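You operate a simulated robot arm through the tools that you are given. There is no shell and no other tool.

The job below is to be done with a simulated robot arm. You get a single attempt, and the scene is never put back.

Task
Slide the back switch till it lights, tighten it, then open the tines by air.
Fine: its white knob; red air lever on to open them, then off again.

The check looks at the end state, three seconds after you hand in, the way a careful person would. Anything else that was tipped, shoved, dropped, spilled or broken makes it a failure.

Robot
A 7-joint arm with a two-finger parallel gripper, fixed in place. Base frame: the origin is at the foot of the arm, x ahead of it, y to its left, z up; the work surface is at about z = 86. Lengths are in cm, angles in degrees, forces in N, time in s.
With the tool pointing down near the work surface it reaches from about 44 to 90 cm from the base axis. Its first joint turns from -17.0 to 126.0 degrees. Payload 1.57 kg.
The TCP is the grasp point between the finger pads, 3 cm short of the fingertips. In the tool frame z runs along the fingers and y along their closing line. Largest opening 8 cm; finger width 1.7, thickness 1.2; the body of the gripper, 4 by 8.2 cm, starts 8 cm behind the TCP.
Orientation is that of the tool frame in the base frame, as [roll, pitch, yaw] about the fixed x, y, z axes, in that order (R = Rz(yaw) Ry(pitch) Rx(roll)). With the fingers straight down and closing along the base's y, the tool's x points along the base's -x, its y along +y and its z along -z.

Tools
- The arm moves only by the tool send_rows. Its argument "increments" is a list of rows, each a list of 3 entries, a list of its own where there are three numbers: the shift along the tool's x, y, z in m, then the turn, a rotation vector about the tool's x, y, z in degrees, then the gripper command, from -1 (fully open) to 1 (shut), values between in proportion. In form: [[[x, y, z], [ax, ay, az], fingers], ...]. A call has 1 to 20 rows; each row shifts and turns the commanded pose from where the row before left it, along the tool's axes as they then stand. Rows are played at 5 a second. More than 5 cm and 8.6 degrees between two rows, or a gripper value outside its range, and nothing of the call is played. Where a pose cannot be reached the arm comes as near as it can. A force on the tool above 80 N (or 10 N above the force at the start of the call, whichever is more), or a blocked arm, ends the call early, and 0.2 s more pass. The fingers move at their own pace (about 4.5 cm/s each) and stop on an object; they squeeze with about 35 N. The grip force told is the motor's: it shows also when the fingers shut on nothing. Time passes only in rows, and 0.2 s behind the last, so rows that do not move let the fingers close. It gives the time, the measured TCP pose, the force on the tool (base axes), the opening and the grip force at its end, in the units of the frame above (readings bear some noise), with the torque about the TCP (base axes, N m) and any sound that the robot's microphone picked up.
- Cameras (640 x 400 px; columns grow to the right, rows downward): "scene" is fixed at [39.96, -64.94, 150.73]; the picture's right is [-0.49, 0.87, 0.00], its down [0.82, 0.46, -0.34] and it looks along [-0.29, -0.17, -0.94] (base axes); focal length 214 px, centre (320, 200). "wrist" rides on the gripper at [7.2, -0.7, -12.2] in the tool frame; the picture's right is [0.09, 1.00, 0.00], its down [-0.84, 0.08, -0.54] and it looks along [-0.54, 0.05, 0.84] (tool axes); focal length 238 px, centre (320, 200). There is no depth. A picture from a camera that has moved, and an enlarged one, comes with that camera's place and axes in the base frame and with its lens.
- get_image(camera): a new picture of that camera. No time passes.
- lift_body(by): slides the trunk up (or, below 0, down) by that many cm; the arm rides with it, the base frame stays. It gives what a move gives, with no picture.
- inspect(camera, box): a new picture of the part [left, top, right, bottom] of that camera's present view, enlarged. No time passes.
- hand_in(): hands the job in; it is judged then, once.

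Places have to be worked out from the pictures, the camera data and where the tool is seen. Open the gripper and draw the arm clear of the work before you hand the job in, unless the task says otherwise.

The tools are called as name(argument=value, ...) on one line, values as JSON. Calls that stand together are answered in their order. send_rows: Moves the arm, as the interface text tells. Its arguments: {"type":"object","properties":{"increments":{"type":"array","items":{"type":"array"}}},"required":["increments"]} The other tools are called the same way: lift_body (by) slides the trunk up or down; get_image (camera) takes a picture; inspect (camera, box) takes an enlarged picture of a part of a camera's view; hand_in () hands the job in.

At the start:

```text
time_s: 0.0
tool_pos: [70.83, -3.59, 121.99]
tool_rot: [-179.9, -0.1, 180.0]
ft_force: [0.2, 1.1, -0.4]
moment: [0.0, -0.01, -0.02]
finger_gap: 8.0
grasp_force: 0.0
trunk travel left (down, up): [-72.5, 6.5]
```

scene: 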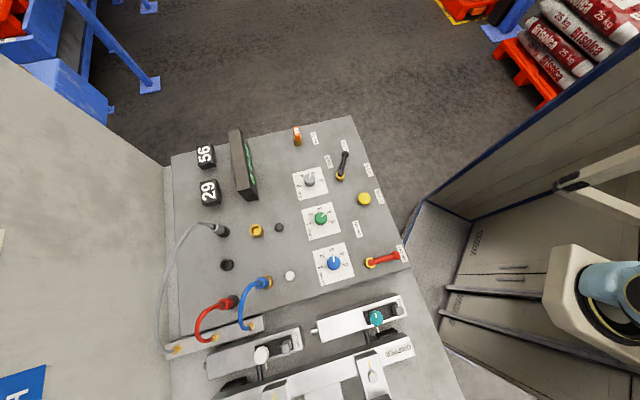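
wrist: 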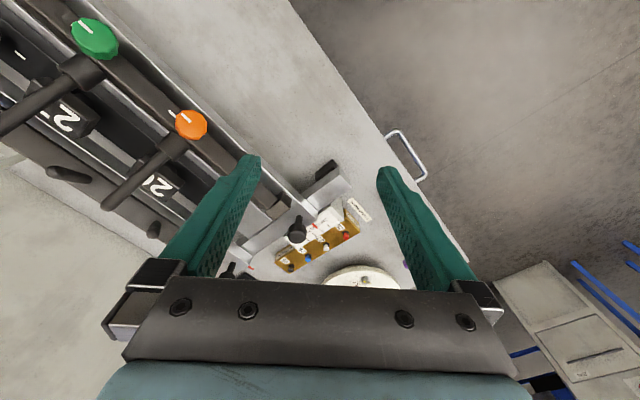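

The scene shows a panel with knobs, levers and a gripper device; I need closer views before moving, so I enlarge parts of the scene.

inspect(camera="scene", box=[160, 250, 420, 400])

inspect(camera="scene", box=[270, 110, 430, 290])

inspect(camera="scene", box=[300, 280, 430, 400])

inspect(camera="wrist", box=[220, 140, 420, 290])

```text
2.46 times, centred on (290, 325) of scene
camera zoom: at [39.96, -64.94, 150.73], right [-0.49, 0.87, 0.0], down [0.82, 0.46, -0.34], along [-0.29, -0.17, -0.94], focal length 528 px, centre (394, -108)
```

zoom: 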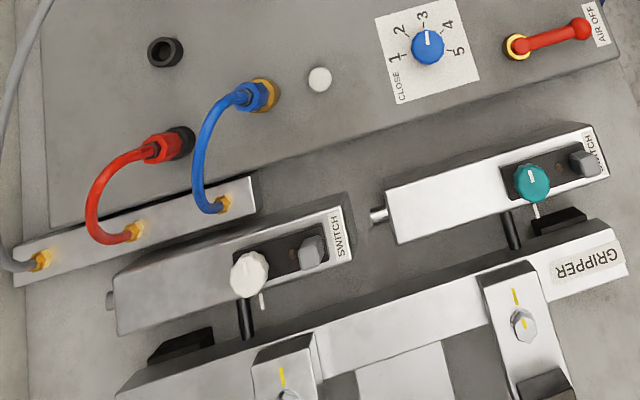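

```text
2.22 times, centred on (350, 200) of scene
camera zoom: at [39.96, -64.94, 150.73], right [-0.49, 0.87, 0.0], down [0.82, 0.46, -0.34], along [-0.29, -0.17, -0.94], focal length 477 px, centre (253, 200)
```

zoom: 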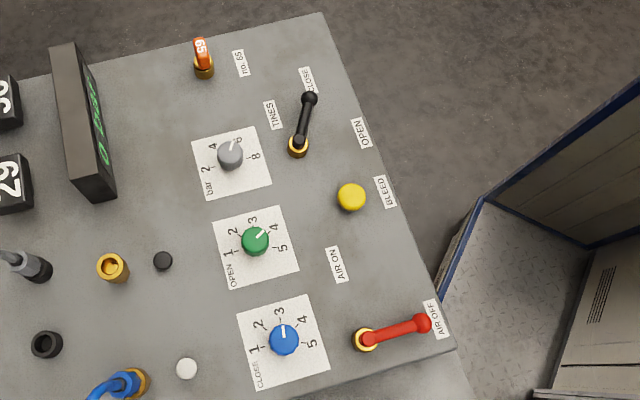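

```text
3.33 times, centred on (365, 340) of scene
camera zoom: at [39.96, -64.94, 150.73], right [-0.49, 0.87, 0.0], down [0.82, 0.46, -0.34], along [-0.29, -0.17, -0.94], focal length 715 px, centre (170, -267)
```

zoom: 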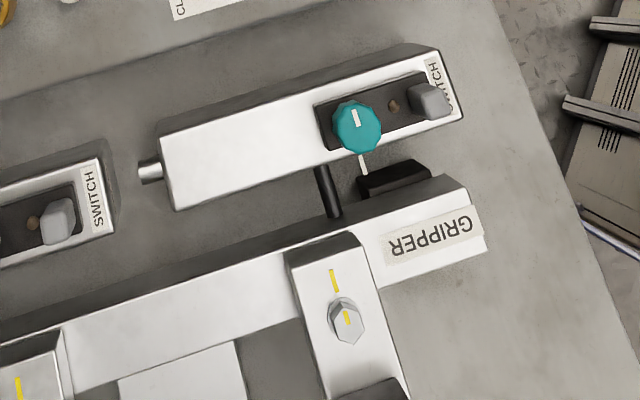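

```text
2.67 times, centred on (320, 215) of wrist
camera zoom: at [63.63, -4.03, 134.31], right [-0.09, 1.0, 0.0], down [0.84, 0.08, 0.54], along [0.54, 0.05, -0.84], focal length 636 px, centre (320, 160)
```

zoom: 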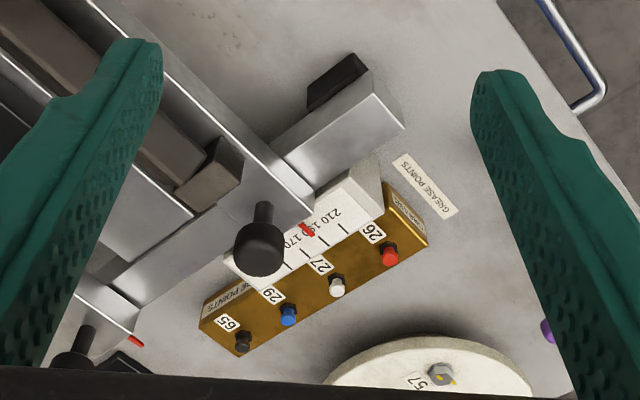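

The switches and panel appear to be to the arm's right (y ≈ -35 to -70), and the wrist sees the other end of the same device. I move high over at z≈122 toward the device to look with the wrist camera.

send_rows(increments=[[[0, -0.03, 0], [0, 0, 0], -1], [[0, -0.04, 0], [0, 0, 0], -1], [[0, -0.04, 0], [0, 0, 0], -1], [[0, -0.04, 0], [0, 0, 0], -1], [[0, -0.04, 0], [0, 0, 0], -1], [[0, -0.04, 0], [0, 0, 0], -1], [[0, -0.04, 0], [0, 0, 0], -1], [[0, -0.03, 0], [0, 0, 0], -1]])

get_image(camera="wrist")

get_image(camera="scene")

```text
time_s: 1.8
tool_pos: [70.79, -33.55, 121.72]
tool_rot: [179.9, 0.0, 180.0]
ft_force: [-0.7, 0.0, 0.0]
moment: [-0.01, 0.02, -0.02]
finger_gap: 8.01
grasp_force: 0.0
trunk travel left (down, up): [-72.5, 6.5]
```

```text
taken
camera wrist: at [63.61, -34.0, 134.22], right [-0.09, 1.0, 0.0], down [0.84, 0.08, 0.54], along [0.54, 0.05, -0.84], focal length 238 px, centre (320, 200)
```

wrist: 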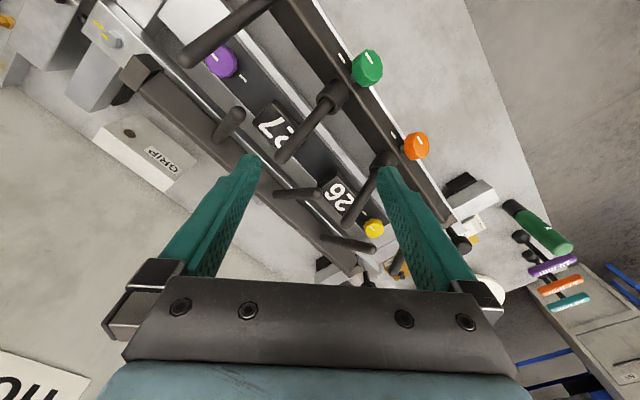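

```text
taken
```

scene: 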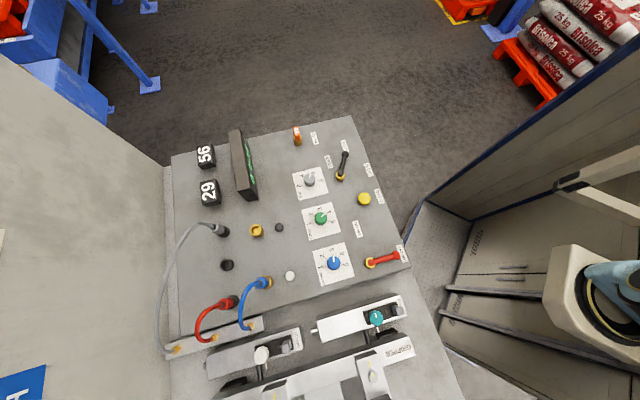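

The arm goes there without trouble. I continue toward the panel, staying high, and look again.

send_rows(increments=[[[0.03, -0.03, 0], [0, 0, 0], -1], [[0.04, -0.02, 0], [0, 0, 0], -1], [[0.04, -0.02, 0], [0, 0, 0], -1], [[0.04, -0.02, 0], [0, 0, 0], -1], [[0.04, -0.02, 0], [0, 0, 0], -1], [[0.04, -0.02, 0], [0, 0, 0], -1], [[0.03, -0.02, 0], [0, 0, 0], -1]])

get_image(camera="wrist")

get_image(camera="scene")

```text
time_s: 3.4
tool_pos: [44.77, -48.16, 121.97]
tool_rot: [180.0, 0.0, -179.9]
ft_force: [-0.1, 0.1, -0.4]
moment: [-0.02, 0.0, -0.01]
finger_gap: 8.01
grasp_force: 0.0
trunk travel left (down, up): [-72.5, 6.5]
```

```text
taken
camera wrist: at [37.57, -48.71, 134.32], right [-0.09, 1.0, 0.0], down [0.84, 0.08, 0.54], along [0.54, 0.05, -0.84], focal length 238 px, centre (320, 200)
```

wrist: 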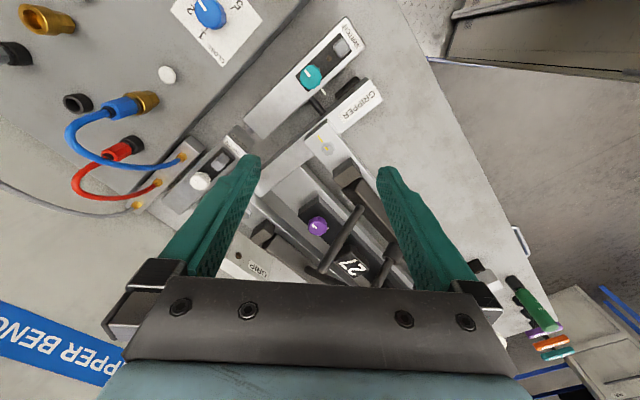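

```text
taken
```

scene: 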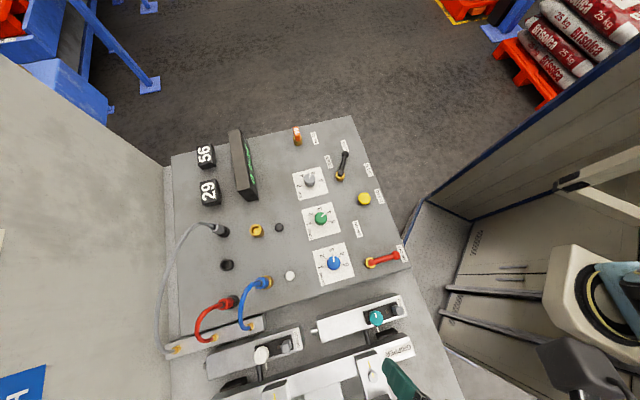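

Bench knobs triangulate to z≈97: teal ≈(41.3,-50), white ≈(59.7,-68.3), with the bench rail running along (0.7,-0.7). I move so the wrist camera gets a close look at the white-knob switch.

send_rows(increments=[[[-0.02, -0.04, 0.02], [0, 0, 0], -1], [[-0.02, -0.04, 0.02], [0, 0, 0], -1], [[-0.02, -0.04, 0.02], [0, 0, 0], -1], [[-0.02, -0.04, 0.03], [0, 0, 0], -1], [[-0.01, -0.04, 0.03], [0, 0, 0], -1], [[0, 0, 0], [0, 0, 0], -1]])

get_image(camera="wrist")

get_image(camera="scene")

```text
refused: row 4 steps farther than a row can; nothing moved
```

```text
taken
camera wrist: at [37.57, -48.71, 134.32], right [-0.09, 1.0, 0.0], down [0.84, 0.08, 0.54], along [0.54, 0.05, -0.84], focal length 238 px, centre (320, 200)
```

wrist: 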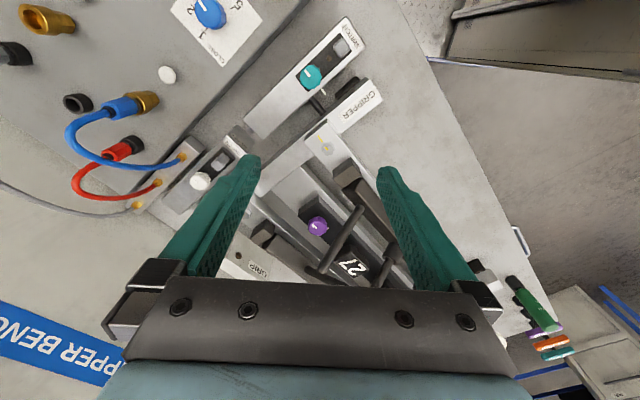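

```text
taken
```

scene: 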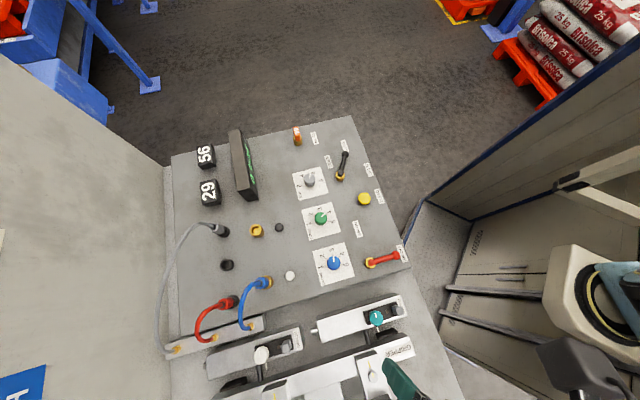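

One row stepped over 5 cm; I resend the same path in smaller steps.

send_rows(increments=[[[-0.02, -0.03, 0.02], [0, 0, 0], -1], [[-0.02, -0.03, 0.02], [0, 0, 0], -1], [[-0.02, -0.03, 0.02], [0, 0, 0], -1], [[-0.01, -0.03, 0.02], [0, 0, 0], -1], [[-0.01, -0.03, 0.02], [0, 0, 0], -1], [[-0.01, -0.03, 0.02], [0, 0, 0], -1], [[0, -0.02, 0.02], [0, 0, 0], -1], [[0, 0, 0], [0, 0, 0], -1]])

get_image(camera="wrist")

get_image(camera="scene")

```text
time_s: 5.2
tool_pos: [53.84, -68.47, 107.79]
tool_rot: [-180.0, 0.0, -180.0]
ft_force: [0.0, 0.4, -0.9]
moment: [0.01, -0.02, -0.01]
finger_gap: 8.0
grasp_force: 0.1
trunk travel left (down, up): [-72.5, 6.5]
```

```text
taken
camera wrist: at [46.67, -69.01, 120.16], right [-0.09, 1.0, 0.0], down [0.84, 0.08, 0.54], along [0.54, 0.05, -0.84], focal length 238 px, centre (320, 200)
```

wrist: 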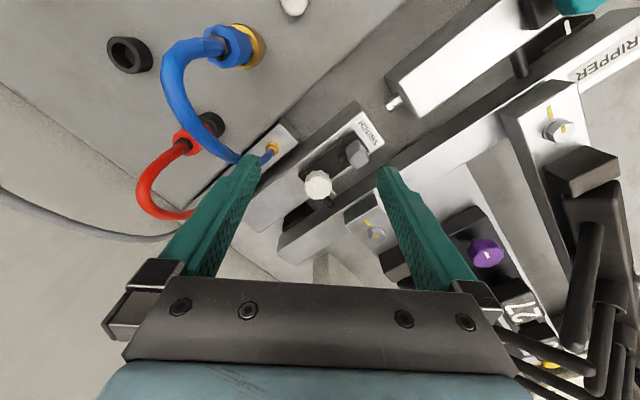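

```text
taken
```

scene: 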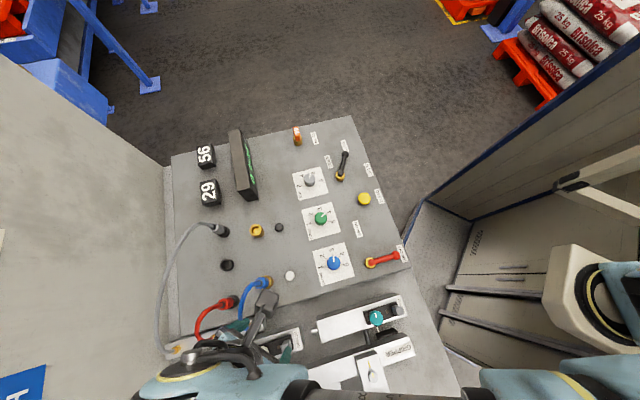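

inspect(camera="wrist", box=[240, 90, 410, 270])

inspect(camera="wrist", box=[370, 0, 640, 180])

```text
2.22 times, centred on (325, 180) of wrist
camera zoom: at [46.67, -69.01, 120.16], right [-0.09, 1.0, 0.0], down [0.84, 0.08, 0.54], along [0.54, 0.05, -0.84], focal length 530 px, centre (309, 244)
```

zoom: 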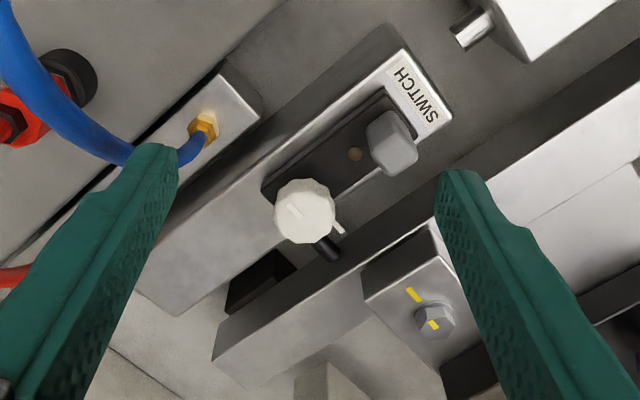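

```text
2.22 times, centred on (505, 90) of wrist
camera zoom: at [46.67, -69.01, 120.16], right [-0.09, 1.0, 0.0], down [0.84, 0.08, 0.54], along [0.54, 0.05, -0.84], focal length 530 px, centre (-91, 444)
```

zoom: 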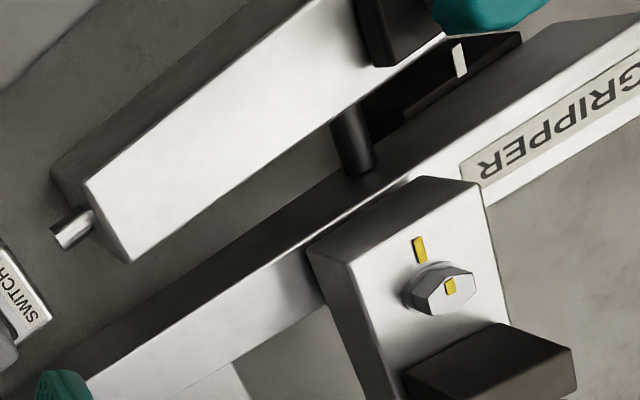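

I take tighter zooms of the white-knob switch to understand its parts.

inspect(camera="wrist", box=[290, 120, 390, 220])

inspect(camera="scene", box=[355, 285, 425, 345])

inspect(camera="scene", box=[170, 130, 270, 210])

inspect(camera="scene", box=[270, 115, 400, 215])

inspect(camera="scene", box=[290, 185, 420, 285])

```text
4.00 times, centred on (340, 170) of wrist
camera zoom: at [46.67, -69.01, 120.16], right [-0.09, 1.0, 0.0], down [0.84, 0.08, 0.54], along [0.54, 0.05, -0.84], focal length 953 px, centre (240, 320)
```

zoom: 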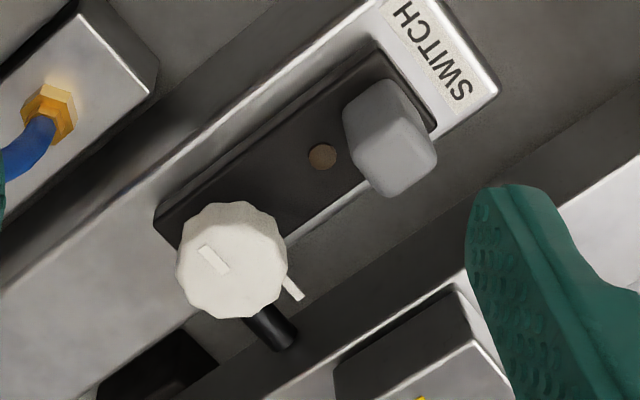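

```text
6.67 times, centred on (390, 315) of scene
camera zoom: at [39.96, -64.94, 150.73], right [-0.49, 0.87, 0.0], down [0.82, 0.46, -0.34], along [-0.29, -0.17, -0.94], focal length 1430 px, centre (-147, -567)
```

zoom: 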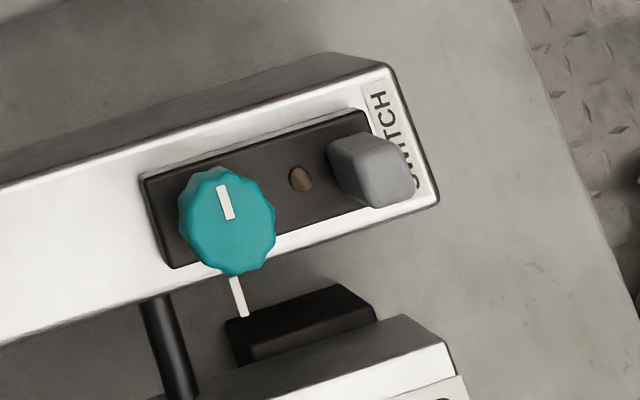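

```text
5.00 times, centred on (220, 170) of scene
camera zoom: at [39.96, -64.94, 150.73], right [-0.49, 0.87, 0.0], down [0.82, 0.46, -0.34], along [-0.29, -0.17, -0.94], focal length 1072 px, centre (820, 350)
```

zoom: 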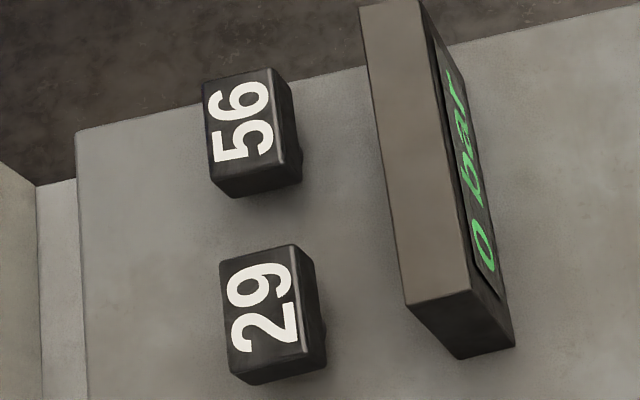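

```text
4.00 times, centred on (335, 165) of scene
camera zoom: at [39.96, -64.94, 150.73], right [-0.49, 0.87, 0.0], down [0.82, 0.46, -0.34], along [-0.29, -0.17, -0.94], focal length 858 px, centre (260, 340)
```

zoom: 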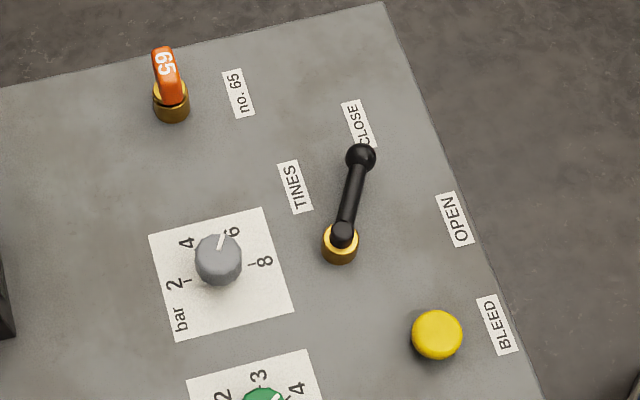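

```text
4.00 times, centred on (355, 235) of scene
camera zoom: at [39.96, -64.94, 150.73], right [-0.49, 0.87, 0.0], down [0.82, 0.46, -0.34], along [-0.29, -0.17, -0.94], focal length 858 px, centre (180, 60)
```

zoom: 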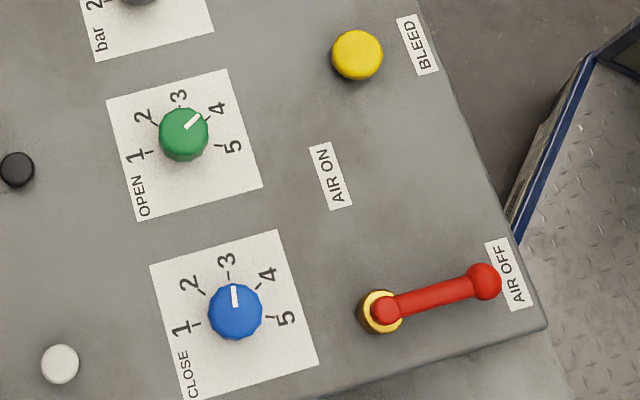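

The switch is a dark carriage (white knob, brown unlit LED, grey grip block) on a housing that runs along about -45°; block top ≈(55,-64.6,98). I shift over the block and yaw the tool 45.5° so the fingers close across the rail.

send_rows(increments=[[[-0.0116, 0.0387, 0], [0, 0, 0], -1], [[0, 0, 0], [0, 0, 7.6], -1], [[0, 0, 0], [0, 0, 7.6], -1], [[0, 0, 0], [0, 0, 7.6], -1], [[0, 0, 0], [0, 0, 7.6], -1], [[0, 0, 0], [0, 0, 7.6], -1], [[0, 0, 0], [0, 0, 7.5], -1], [[0, 0, 0], [0, 0, 0], -1]])

get_image(camera="wrist")

inspect(camera="wrist", box=[240, 130, 400, 290])

get_image(camera="scene")

```text
time_s: 7.0
tool_pos: [55.06, -64.72, 107.84]
tool_rot: [180.0, 0.0, 134.4]
ft_force: [-0.2, 0.7, 0.0]
moment: [-0.03, 0.0, 0.03]
finger_gap: 8.0
grasp_force: 0.0
trunk travel left (down, up): [-72.5, 6.5]
```

```text
taken
camera wrist: at [49.54, -59.89, 120.33], right [0.65, 0.76, 0.0], down [0.64, -0.54, 0.54], along [0.41, -0.35, -0.84], focal length 238 px, centre (320, 200)
```

wrist: 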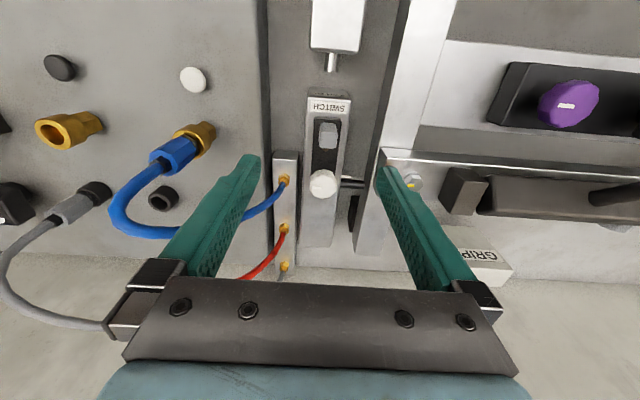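

```text
2.50 times, centred on (320, 210) of wrist
camera zoom: at [49.54, -59.89, 120.33], right [0.65, 0.76, 0.0], down [0.64, -0.54, 0.54], along [0.41, -0.35, -0.84], focal length 596 px, centre (320, 175)
```

zoom: 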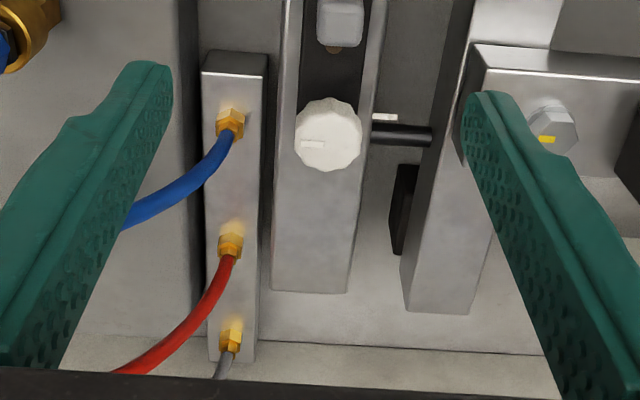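

```text
taken
```

scene: 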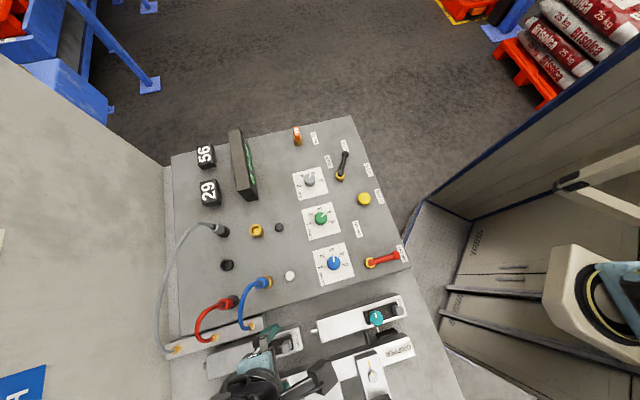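

Block center ≈(55.0,-64.1), knob ≈(59.5,-68.0), housing aligned with the tool now. I narrow the opening to ~4.5 cm, descend 4 cm and re-triangulate the block height from the parallax.

send_rows(increments=[[[0.004, 0.004, 0], [0, 0, 0], -0.125], [[0, 0, 0.02], [0, 0, 0], -0.125], [[0, 0, 0.02], [0, 0, 0], -0.125], [[0, 0, 0], [0, 0, 0], -0.125]])

get_image(camera="wrist")

inspect(camera="wrist", box=[260, 90, 390, 250])

inspect(camera="scene", box=[200, 310, 320, 400])

```text
time_s: 8.0
tool_pos: [55.29, -64.16, 104.12]
tool_rot: [180.0, 0.0, 134.5]
ft_force: [-0.7, -0.9, 0.5]
moment: [-0.02, -0.02, 0.02]
finger_gap: 4.48
grasp_force: 0.0
trunk travel left (down, up): [-72.5, 6.5]
```

```text
taken
camera wrist: at [49.7, -59.35, 116.47], right [0.65, 0.76, 0.0], down [0.64, -0.54, 0.54], along [0.41, -0.35, -0.84], focal length 238 px, centre (320, 200)
```

wrist: 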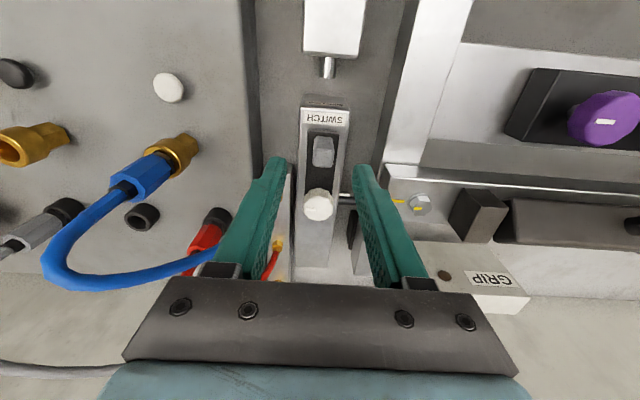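

```text
2.50 times, centred on (325, 170) of wrist
camera zoom: at [49.7, -59.35, 116.47], right [0.65, 0.76, 0.0], down [0.64, -0.54, 0.54], along [0.41, -0.35, -0.84], focal length 596 px, centre (308, 275)
```

zoom: 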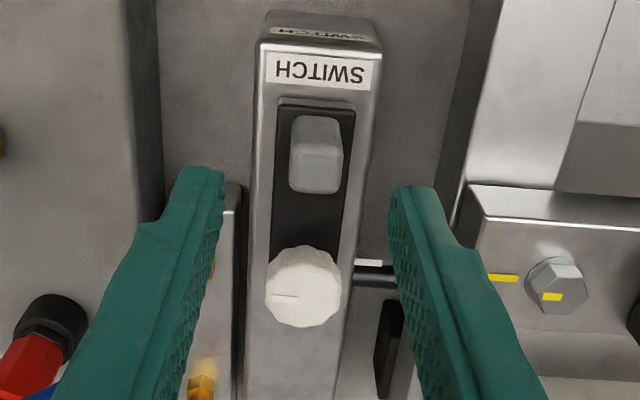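

```text
4.44 times, centred on (260, 355) of scene
camera zoom: at [39.96, -64.94, 150.73], right [-0.49, 0.87, 0.0], down [0.82, 0.46, -0.34], along [-0.29, -0.17, -0.94], focal length 953 px, centre (587, -489)
```

zoom: 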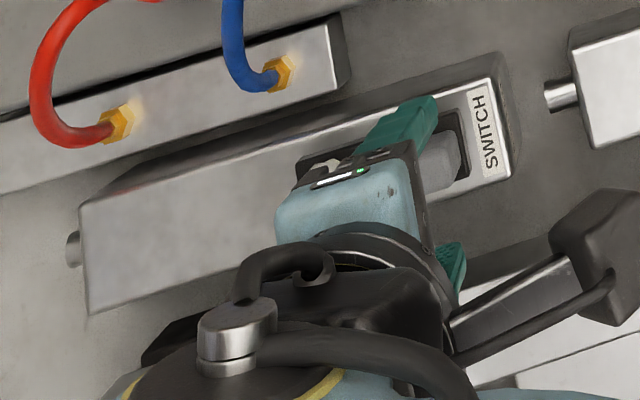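

Triangulation now gives block top ≈(56.0,-64.5,96.3), knob top ≈(60.1,-68.5,96.0), housing top ≈ z 90. I center over the block and descend to TCP z≈96 (tips ≈93), keeping the fingers 4.5 cm apart.

send_rows(increments=[[[-0.008, 0.0027, 0], [0, 0, 0], -0.125], [[0, 0, 0.02], [0, 0, 0], -0.125], [[0, 0, 0.02], [0, 0, 0], -0.125], [[0, 0, 0.02], [0, 0, 0], -0.125], [[0, 0, 0.01], [0, 0, 0], -0.125], [[0, 0, 0.01], [0, 0, 0], -0.125], [[0, 0, 0], [0, 0, 0], -0.125]])

get_image(camera="wrist")

inspect(camera="scene", box=[200, 310, 320, 400])

```text
time_s: 9.6
tool_pos: [55.74, -64.43, 96.06]
tool_rot: [180.0, 0.0, 134.5]
ft_force: [-0.9, 1.6, 4.3]
moment: [0.08, 0.0, 0.08]
finger_gap: 4.49
grasp_force: 0.1
trunk travel left (down, up): [-72.5, 6.5]
```

```text
taken
camera wrist: at [50.25, -59.67, 108.38], right [0.65, 0.76, 0.0], down [0.64, -0.54, 0.54], along [0.41, -0.35, -0.84], focal length 238 px, centre (320, 200)
```

wrist: 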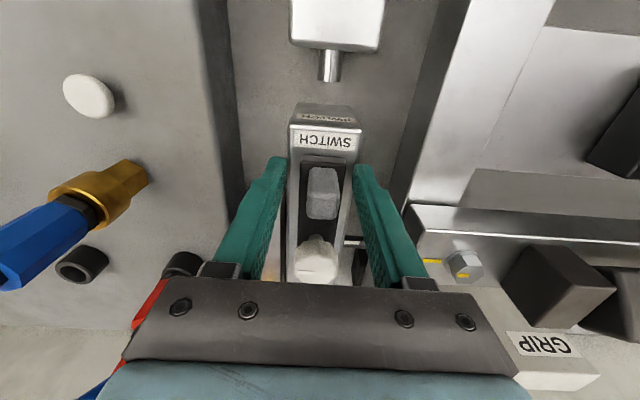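

```text
4.44 times, centred on (260, 355) of scene
camera zoom: at [39.96, -64.94, 150.73], right [-0.49, 0.87, 0.0], down [0.82, 0.46, -0.34], along [-0.29, -0.17, -0.94], focal length 953 px, centre (587, -489)
```

zoom: 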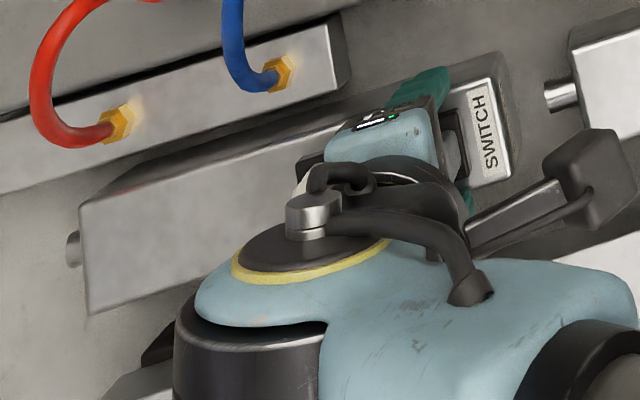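

The force z reads 4.3 N, slightly up; I zoom on the fingertips to see whether they touch anything.

inspect(camera="wrist", box=[250, 120, 410, 290])

send_rows(increments=[[[0, 0, 0], [0, 0, 0], -0.125]])

```text
2.35 times, centred on (330, 205) of wrist
camera zoom: at [50.25, -59.67, 108.38], right [0.65, 0.76, 0.0], down [0.64, -0.54, 0.54], along [0.41, -0.35, -0.84], focal length 561 px, centre (296, 188)
```

zoom: 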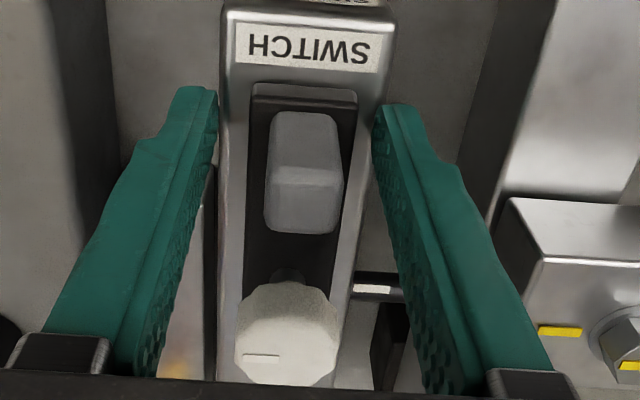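

```text
time_s: 10.0
tool_pos: [55.75, -64.52, 95.97]
tool_rot: [180.0, 0.1, 134.5]
ft_force: [-0.8, 1.1, 4.4]
moment: [0.14, -0.02, 0.12]
finger_gap: 4.5
grasp_force: 0.0
trunk travel left (down, up): [-72.5, 6.5]
```

The steady upward force and its moment suggest the right fingertip is lightly resting on the housing edge. I lift 0.6 cm to check that the force vanishes.

send_rows(increments=[[[0, 0, -0.006], [0, 0, 0], -0.125], [[0, 0, 0], [0, 0, 0], -0.125]])

```text
time_s: 10.6
tool_pos: [55.85, -64.59, 96.59]
tool_rot: [180.0, 0.0, 134.5]
ft_force: [0.3, 0.7, 0.3]
moment: [0.03, -0.02, -0.01]
finger_gap: 4.49
grasp_force: 0.0
trunk travel left (down, up): [-72.5, 6.5]
```

Confirmed: housing top is about z 93 and the tips now clear it. I nudge 2 mm right and 4 mm toward the knob to center on the block, then close.

send_rows(increments=[[[-0.004, 0.002, 0], [0, 0, 0], -0.125], [[0, 0, 0], [0, 0, 0], 0.3], [[0, 0, 0], [0, 0, 0], 0.6], [[0, 0, 0], [0, 0, 0], 1], [[0, 0, 0], [0, 0, 0], 1], [[0, 0, 0], [0, 0, 0], 1]])

inspect(camera="wrist", box=[250, 120, 410, 290])

```text
time_s: 12.0
tool_pos: [56.16, -64.63, 96.57]
tool_rot: [-179.9, -0.1, 134.5]
ft_force: [-1.6, 0.5, -1.5]
moment: [0.21, 0.26, 0.6]
finger_gap: 3.0
grasp_force: 39.2
trunk travel left (down, up): [-72.5, 6.5]
```

```text
2.35 times, centred on (330, 205) of wrist
camera zoom: at [50.63, -59.83, 108.94], right [0.65, 0.76, 0.0], down [0.64, -0.54, 0.54], along [0.41, -0.35, -0.84], focal length 561 px, centre (296, 188)
```

zoom: 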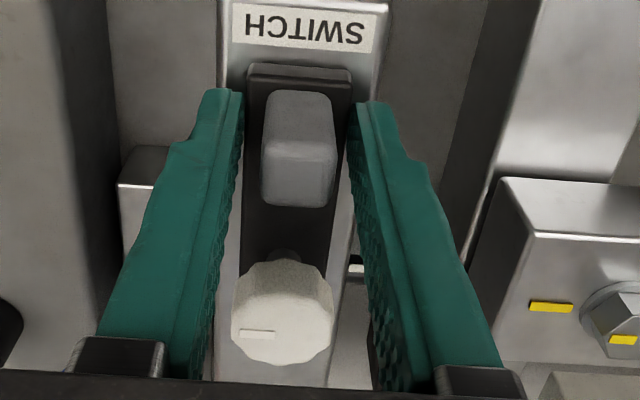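

The fingers have closed on the 3 cm-wide dark carriage base (gap 3.0), gripping it around the block. I slide it 0.6 cm along the rail toward the long free part and check forces and the LED.

send_rows(increments=[[[-0.003, 0, 0], [0, 0, 0], 1], [[-0.003, 0, 0], [0, 0, 0], 1], [[0, 0, 0], [0, 0, 0], 1]])

inspect(camera="wrist", box=[250, 120, 410, 290])

```text
time_s: 12.8
tool_pos: [56.35, -64.73, 96.51]
tool_rot: [-180.0, -0.4, 134.4]
ft_force: [-25.7, 23.6, 0.6]
moment: [0.86, 0.94, 0.67]
finger_gap: 2.97
grasp_force: 39.3
trunk travel left (down, up): [-72.5, 6.5]
```

```text
2.35 times, centred on (330, 205) of wrist
camera zoom: at [50.86, -60.05, 108.98], right [0.65, 0.76, 0.0], down [0.64, -0.55, 0.54], along [0.41, -0.35, -0.84], focal length 561 px, centre (296, 188)
```

zoom: 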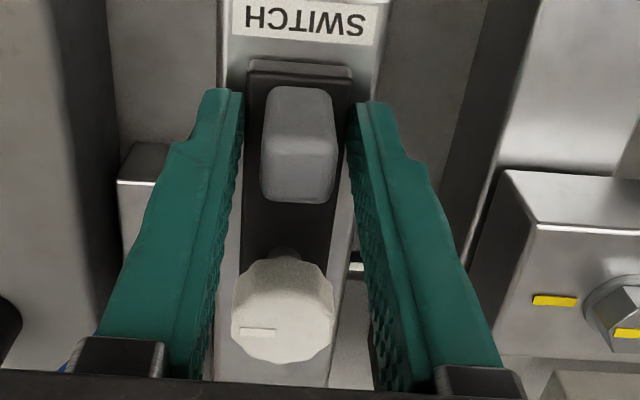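

The carriage did not move and reacted with ~35 N along the rail. I go back to neutral and test the other direction gently.

send_rows(increments=[[[0.003, 0, 0], [0, 0, 0], 1], [[0.003, 0, 0], [0, 0, 0], 1], [[0.002, 0, 0], [0, 0, 0], 1], [[0.002, 0, 0], [0, 0, 0], 1], [[0, 0, 0], [0, 0, 0], 1]])

inspect(camera="wrist", box=[250, 120, 410, 290])

```text
time_s: 14.0
tool_pos: [56.06, -64.63, 96.59]
tool_rot: [-180.0, 0.3, 134.5]
ft_force: [20.0, -24.2, -7.0]
moment: [-0.8, -1.05, 0.68]
finger_gap: 2.99
grasp_force: 39.3
trunk travel left (down, up): [-72.5, 6.5]
```

```text
2.35 times, centred on (330, 205) of wrist
camera zoom: at [50.54, -59.72, 108.97], right [0.65, 0.76, 0.0], down [0.64, -0.54, 0.55], along [0.42, -0.35, -0.84], focal length 561 px, centre (296, 188)
```

zoom: 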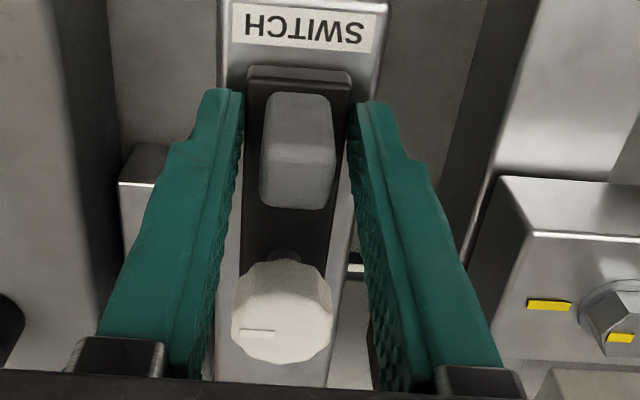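

It resists in both directions, so either the base is clamped or only the grey block moves in this plate. I reopen, rise 1.2 cm, and grip just the grey block to test.

send_rows(increments=[[[-0.004, 0, 0], [0, 0, 0], 1], [[0, 0, 0], [0, 0, 0], 0.0], [[0, 0, 0], [0, 0, 0], 0.0], [[0, 0, -0.012], [0, 0, 0], 0.0], [[0, 0, 0], [0, 0, 0], 0.4], [[0, 0, 0], [0, 0, 0], 1], [[0, 0, 0], [0, 0, 0], 1], [[0, 0, 0], [0, 0, 0], 1]])

inspect(camera="wrist", box=[250, 120, 410, 290])

```text
time_s: 15.8
tool_pos: [56.19, -64.68, 97.67]
tool_rot: [-179.9, 0.0, 134.5]
ft_force: [-5.2, -3.9, 0.4]
moment: [0.17, 0.1, 0.38]
finger_gap: 1.8
grasp_force: 32.3
trunk travel left (down, up): [-72.5, 6.5]
```

```text
2.35 times, centred on (330, 205) of wrist
camera zoom: at [50.65, -59.83, 110.03], right [0.65, 0.76, 0.0], down [0.64, -0.54, 0.54], along [0.41, -0.35, -0.84], focal length 561 px, centre (296, 188)
```

zoom: 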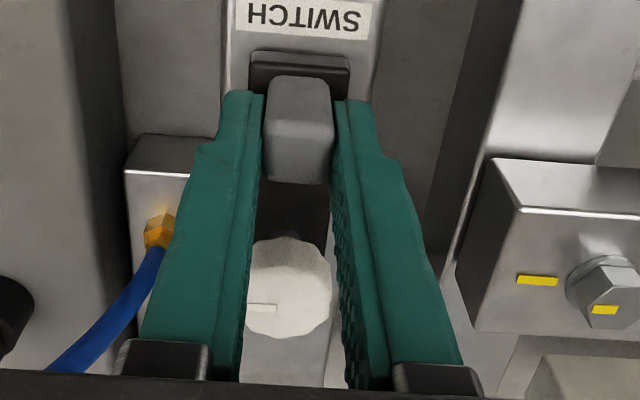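

Now gripping only the grey block (1.8 cm). I push it 0.6 cm along the rail again.

send_rows(increments=[[[-0.003, 0, 0], [0, 0, 0], 1], [[-0.003, 0, 0], [0, 0, 0], 1], [[0, 0, 0], [0, 0, 0], 1]])

inspect(camera="wrist", box=[250, 120, 410, 290])

```text
time_s: 16.6
tool_pos: [56.41, -64.8, 97.61]
tool_rot: [-179.9, -0.4, 134.6]
ft_force: [-22.3, 18.0, 0.0]
moment: [0.35, 0.61, 0.37]
finger_gap: 1.82
grasp_force: 32.2
trunk travel left (down, up): [-72.5, 6.5]
```

```text
2.35 times, centred on (330, 205) of wrist
camera zoom: at [50.88, -60.09, 110.04], right [0.65, 0.76, 0.0], down [0.64, -0.54, 0.54], along [0.41, -0.35, -0.84], focal length 561 px, centre (296, 188)
```

zoom: 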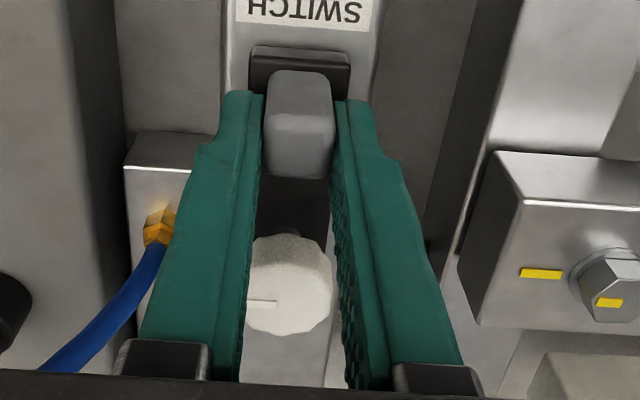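

The block resists too (~28 N), so the switch is evidently clamped by its knob. I release it, rise, and move over the white knob to see its state from above.

send_rows(increments=[[[0.003, 0, 0], [0, 0, 0], 1], [[0.002, 0, 0], [0, 0, 0], 0.0], [[0, 0, 0], [0, 0, 0], -0.2], [[0, 0, -0.02], [0, 0, 0], -0.2], [[0, 0, -0.04], [0, 0, 0], -0.2], [[-0.027, 0, 0], [0, 0, 0], -0.2], [[-0.027, 0.001, 0], [0, 0, 0], -0.2], [[0, 0, 0], [0, 0, 0], -0.2]])

get_image(camera="wrist")

inspect(camera="wrist", box=[250, 100, 410, 260])

inspect(camera="scene", box=[200, 310, 320, 400])

```text
time_s: 18.4
tool_pos: [60.19, -68.53, 103.68]
tool_rot: [179.9, 0.0, 134.5]
ft_force: [-0.5, -0.3, 0.7]
moment: [0.01, 0.02, 0.0]
finger_gap: 4.8
grasp_force: 0.1
trunk travel left (down, up): [-72.5, 6.5]
```

```text
taken
camera wrist: at [54.57, -63.74, 116.04], right [0.65, 0.76, 0.0], down [0.64, -0.54, 0.54], along [0.41, -0.35, -0.84], focal length 238 px, centre (320, 200)
```

wrist: 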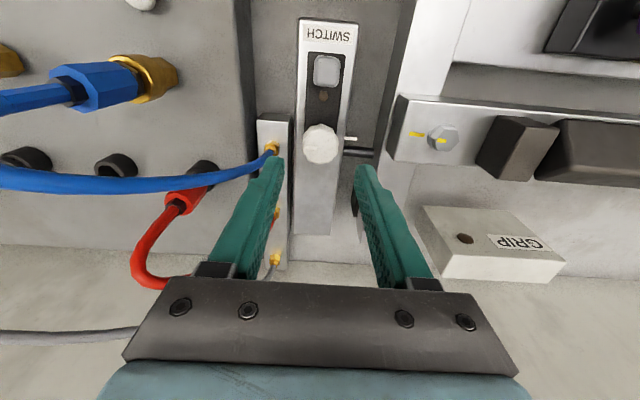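

```text
2.50 times, centred on (330, 180) of wrist
camera zoom: at [54.57, -63.74, 116.04], right [0.65, 0.76, 0.0], down [0.64, -0.54, 0.54], along [0.41, -0.35, -0.84], focal length 596 px, centre (295, 250)
```

zoom: 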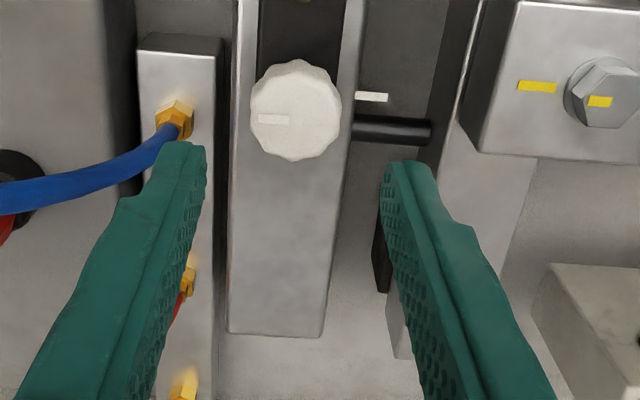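

```text
4.44 times, centred on (260, 355) of scene
camera zoom: at [39.96, -64.94, 150.73], right [-0.49, 0.87, 0.0], down [0.82, 0.46, -0.34], along [-0.29, -0.17, -0.94], focal length 953 px, centre (587, -489)
```

zoom: 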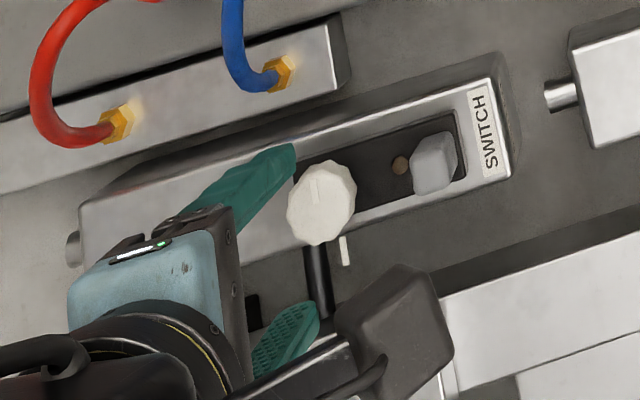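

The knob (Ø≈2.9, centre ≈(60.0,-68.4)) has its mark pointing opposite the white tick. I center over it with a 4 cm opening, descend so the tips reach z≈94.4 around it, and close.

send_rows(increments=[[[0.0025, 0, 0], [0, 0, 0], 0.0], [[0, 0, 0.02], [0, 0, 0], 0.0], [[0, 0, 0.02], [0, 0, 0], 0.0], [[0, 0, 0.013], [0, 0, 0], 0.0], [[0, 0, 0.01], [0, 0, 0], 0.0], [[0, 0, 0], [0, 0, 0], 0.0]])

inspect(camera="wrist", box=[240, 110, 400, 280])

```text
time_s: 19.8
tool_pos: [59.96, -68.33, 97.4]
tool_rot: [-180.0, 0.0, 134.5]
ft_force: [0.5, 1.2, 0.2]
moment: [0.0, 0.0, -0.02]
finger_gap: 4.01
grasp_force: 0.0
trunk travel left (down, up): [-72.5, 6.5]
```

```text
2.35 times, centred on (320, 195) of wrist
camera zoom: at [54.46, -63.44, 109.82], right [0.65, 0.76, 0.0], down [0.64, -0.54, 0.54], along [0.41, -0.35, -0.84], focal length 561 px, centre (320, 212)
```

zoom: 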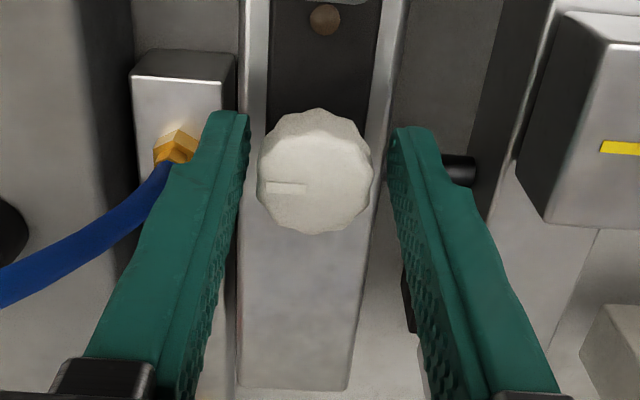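

Well placed around the knob, no contact. I close on it.

send_rows(increments=[[[0, 0, 0], [0, 0, 0], 0.3], [[0, 0, 0], [0, 0, 0], 0.6], [[0, 0, 0], [0, 0, 0], 1], [[0, 0, 0], [0, 0, 0], 1]])

inspect(camera="wrist", box=[240, 110, 400, 280])

```text
time_s: 20.8
tool_pos: [59.97, -68.33, 97.47]
tool_rot: [-179.9, 0.0, 134.4]
ft_force: [-5.7, -7.1, -1.7]
moment: [-0.28, 0.04, 0.03]
finger_gap: 2.94
grasp_force: 39.0
trunk travel left (down, up): [-72.5, 6.5]
```

```text
2.35 times, centred on (320, 195) of wrist
camera zoom: at [54.37, -63.53, 109.82], right [0.65, 0.76, 0.0], down [0.64, -0.54, 0.54], along [0.41, -0.35, -0.84], focal length 561 px, centre (320, 212)
```

zoom: 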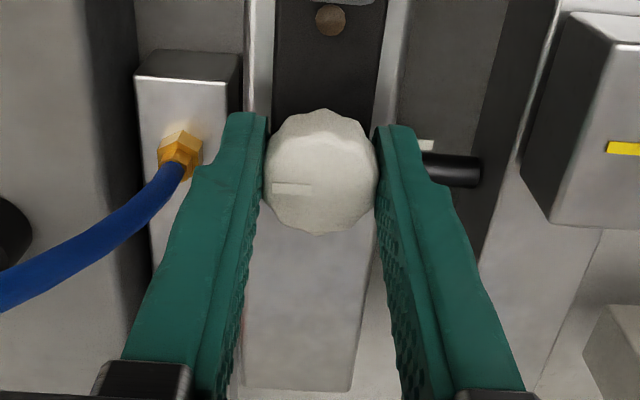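

Gripped at 2.94 cm. I ease 1 mm sideways and try a small counter-clockwise (loosening) turn of 8° to feel it.

send_rows(increments=[[[0, -0.001, 0], [0, 0, 0], 1], [[0, 0, 0], [0, 0, -4], 1], [[0, 0, 0], [0, 0, -4], 1], [[0, 0, 0], [0, 0, 0], 1]])

inspect(camera="wrist", box=[240, 110, 400, 280])

```text
time_s: 21.8
tool_pos: [60.0, -68.33, 97.43]
tool_rot: [179.9, 0.0, 142.5]
ft_force: [-6.8, -3.1, 5.2]
moment: [0.49, 0.82, -0.01]
finger_gap: 2.9
grasp_force: 39.6
trunk travel left (down, up): [-72.5, 6.5]
```

```text
2.35 times, centred on (320, 195) of wrist
camera zoom: at [53.77, -64.37, 109.82], right [0.53, 0.85, 0.0], down [0.71, -0.45, 0.54], along [0.46, -0.29, -0.84], focal length 561 px, centre (320, 212)
```

zoom: 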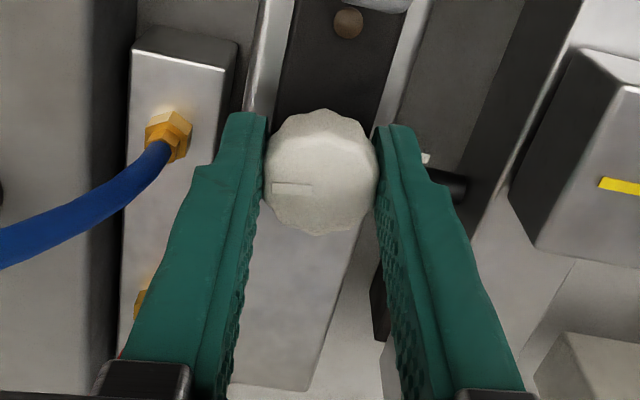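

The knob turned freely CCW with no torque. I return and go 8° clockwise past the start to feel whether it was tight.

send_rows(increments=[[[0, 0, 0], [0, 0, 4], 1], [[0, 0, 0], [0, 0, 4], 1], [[0, 0, 0], [0, 0, 4], 1], [[0, 0, 0], [0, 0, 4], 1], [[0, 0, 0], [0, 0, 0], 1]])

inspect(camera="wrist", box=[240, 110, 400, 280])

```text
time_s: 23.0
tool_pos: [60.05, -68.5, 97.43]
tool_rot: [-180.0, 0.1, 126.5]
ft_force: [-3.7, -5.6, 1.0]
moment: [-0.53, -0.11, 0.29]
finger_gap: 2.94
grasp_force: 39.4
trunk travel left (down, up): [-72.5, 6.5]
```

```text
2.35 times, centred on (320, 195) of wrist
camera zoom: at [55.13, -62.91, 109.81], right [0.75, 0.67, 0.0], down [0.56, -0.63, 0.54], along [0.36, -0.41, -0.84], focal length 561 px, centre (320, 212)
```

zoom: 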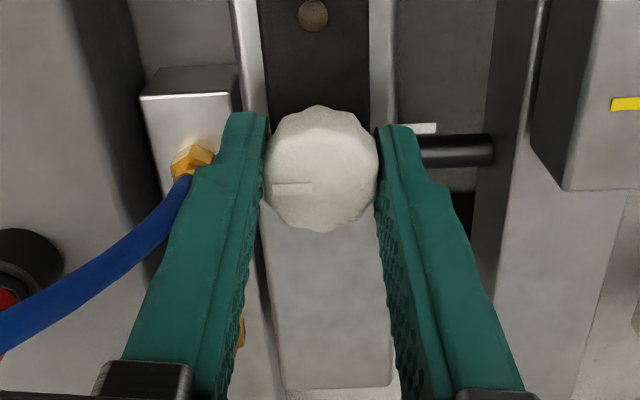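

It turns easily both ways, so it is mid-range. I turn it CCW ~60° from here to loosen it and watch torque.

send_rows(increments=[[[0, 0, 0], [0, 0, -8], 1], [[0, 0, 0], [0, 0, -8], 1], [[0, 0, 0], [0, 0, -8], 1], [[0, 0, 0], [0, 0, -8], 1], [[0, 0, 0], [0, 0, -8], 1], [[0, 0, 0], [0, 0, -8], 1], [[0, 0, 0], [0, 0, -8], 1], [[0, 0, 0], [0, 0, -8], 1], [[0, 0, 0], [0, 0, 0], 1]])

inspect(camera="wrist", box=[240, 110, 400, 280])

get_image(camera="scene")

```text
time_s: 25.0
tool_pos: [59.95, -68.22, 97.36]
tool_rot: [179.9, 0.0, -169.3]
ft_force: [6.7, 0.7, 2.3]
moment: [0.04, -0.64, 0.02]
finger_gap: 2.92
grasp_force: 39.1
trunk travel left (down, up): [-72.5, 6.5]
```

```text
2.35 times, centred on (320, 195) of wrist
camera zoom: at [52.97, -70.11, 109.81], right [-0.27, 0.96, 0.0], down [0.81, 0.23, 0.54], along [0.52, 0.15, -0.84], focal length 561 px, centre (320, 212)
```

zoom: 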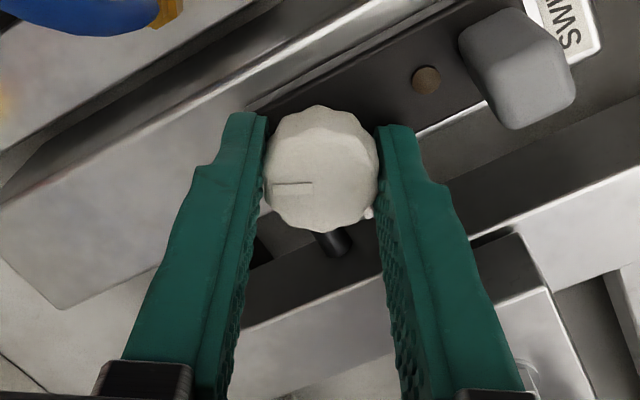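

```text
taken
```

scene: 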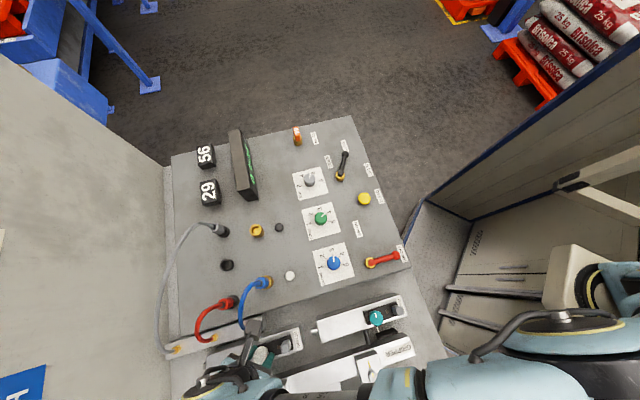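

The knob is now ~56° CCW of its start with no torque. Still holding it, I try dragging the carriage 0.6 cm along the rail.

send_rows(increments=[[[-0.0017, -0.0025, 0], [0, 0, 0], 1], [[-0.0017, -0.0025, 0], [0, 0, 0], 1], [[0, 0, 0], [0, 0, 0], 1]])

inspect(camera="wrist", box=[240, 110, 400, 280])

```text
time_s: 25.8
tool_pos: [60.1, -68.36, 97.48]
tool_rot: [179.4, -0.3, -169.4]
ft_force: [-23.9, 43.4, 4.0]
moment: [0.77, 0.29, -0.02]
finger_gap: 2.95
grasp_force: 38.7
trunk travel left (down, up): [-72.5, 6.5]
```

```text
2.35 times, centred on (320, 195) of wrist
camera zoom: at [53.19, -70.31, 109.85], right [-0.27, 0.96, 0.01], down [0.81, 0.22, 0.54], along [0.52, 0.16, -0.84], focal length 561 px, centre (320, 212)
```

zoom: 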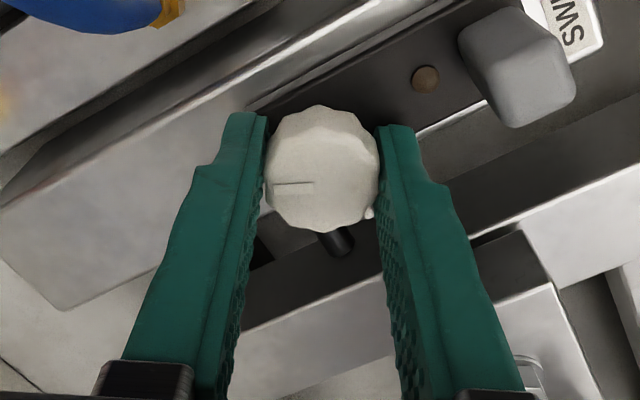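

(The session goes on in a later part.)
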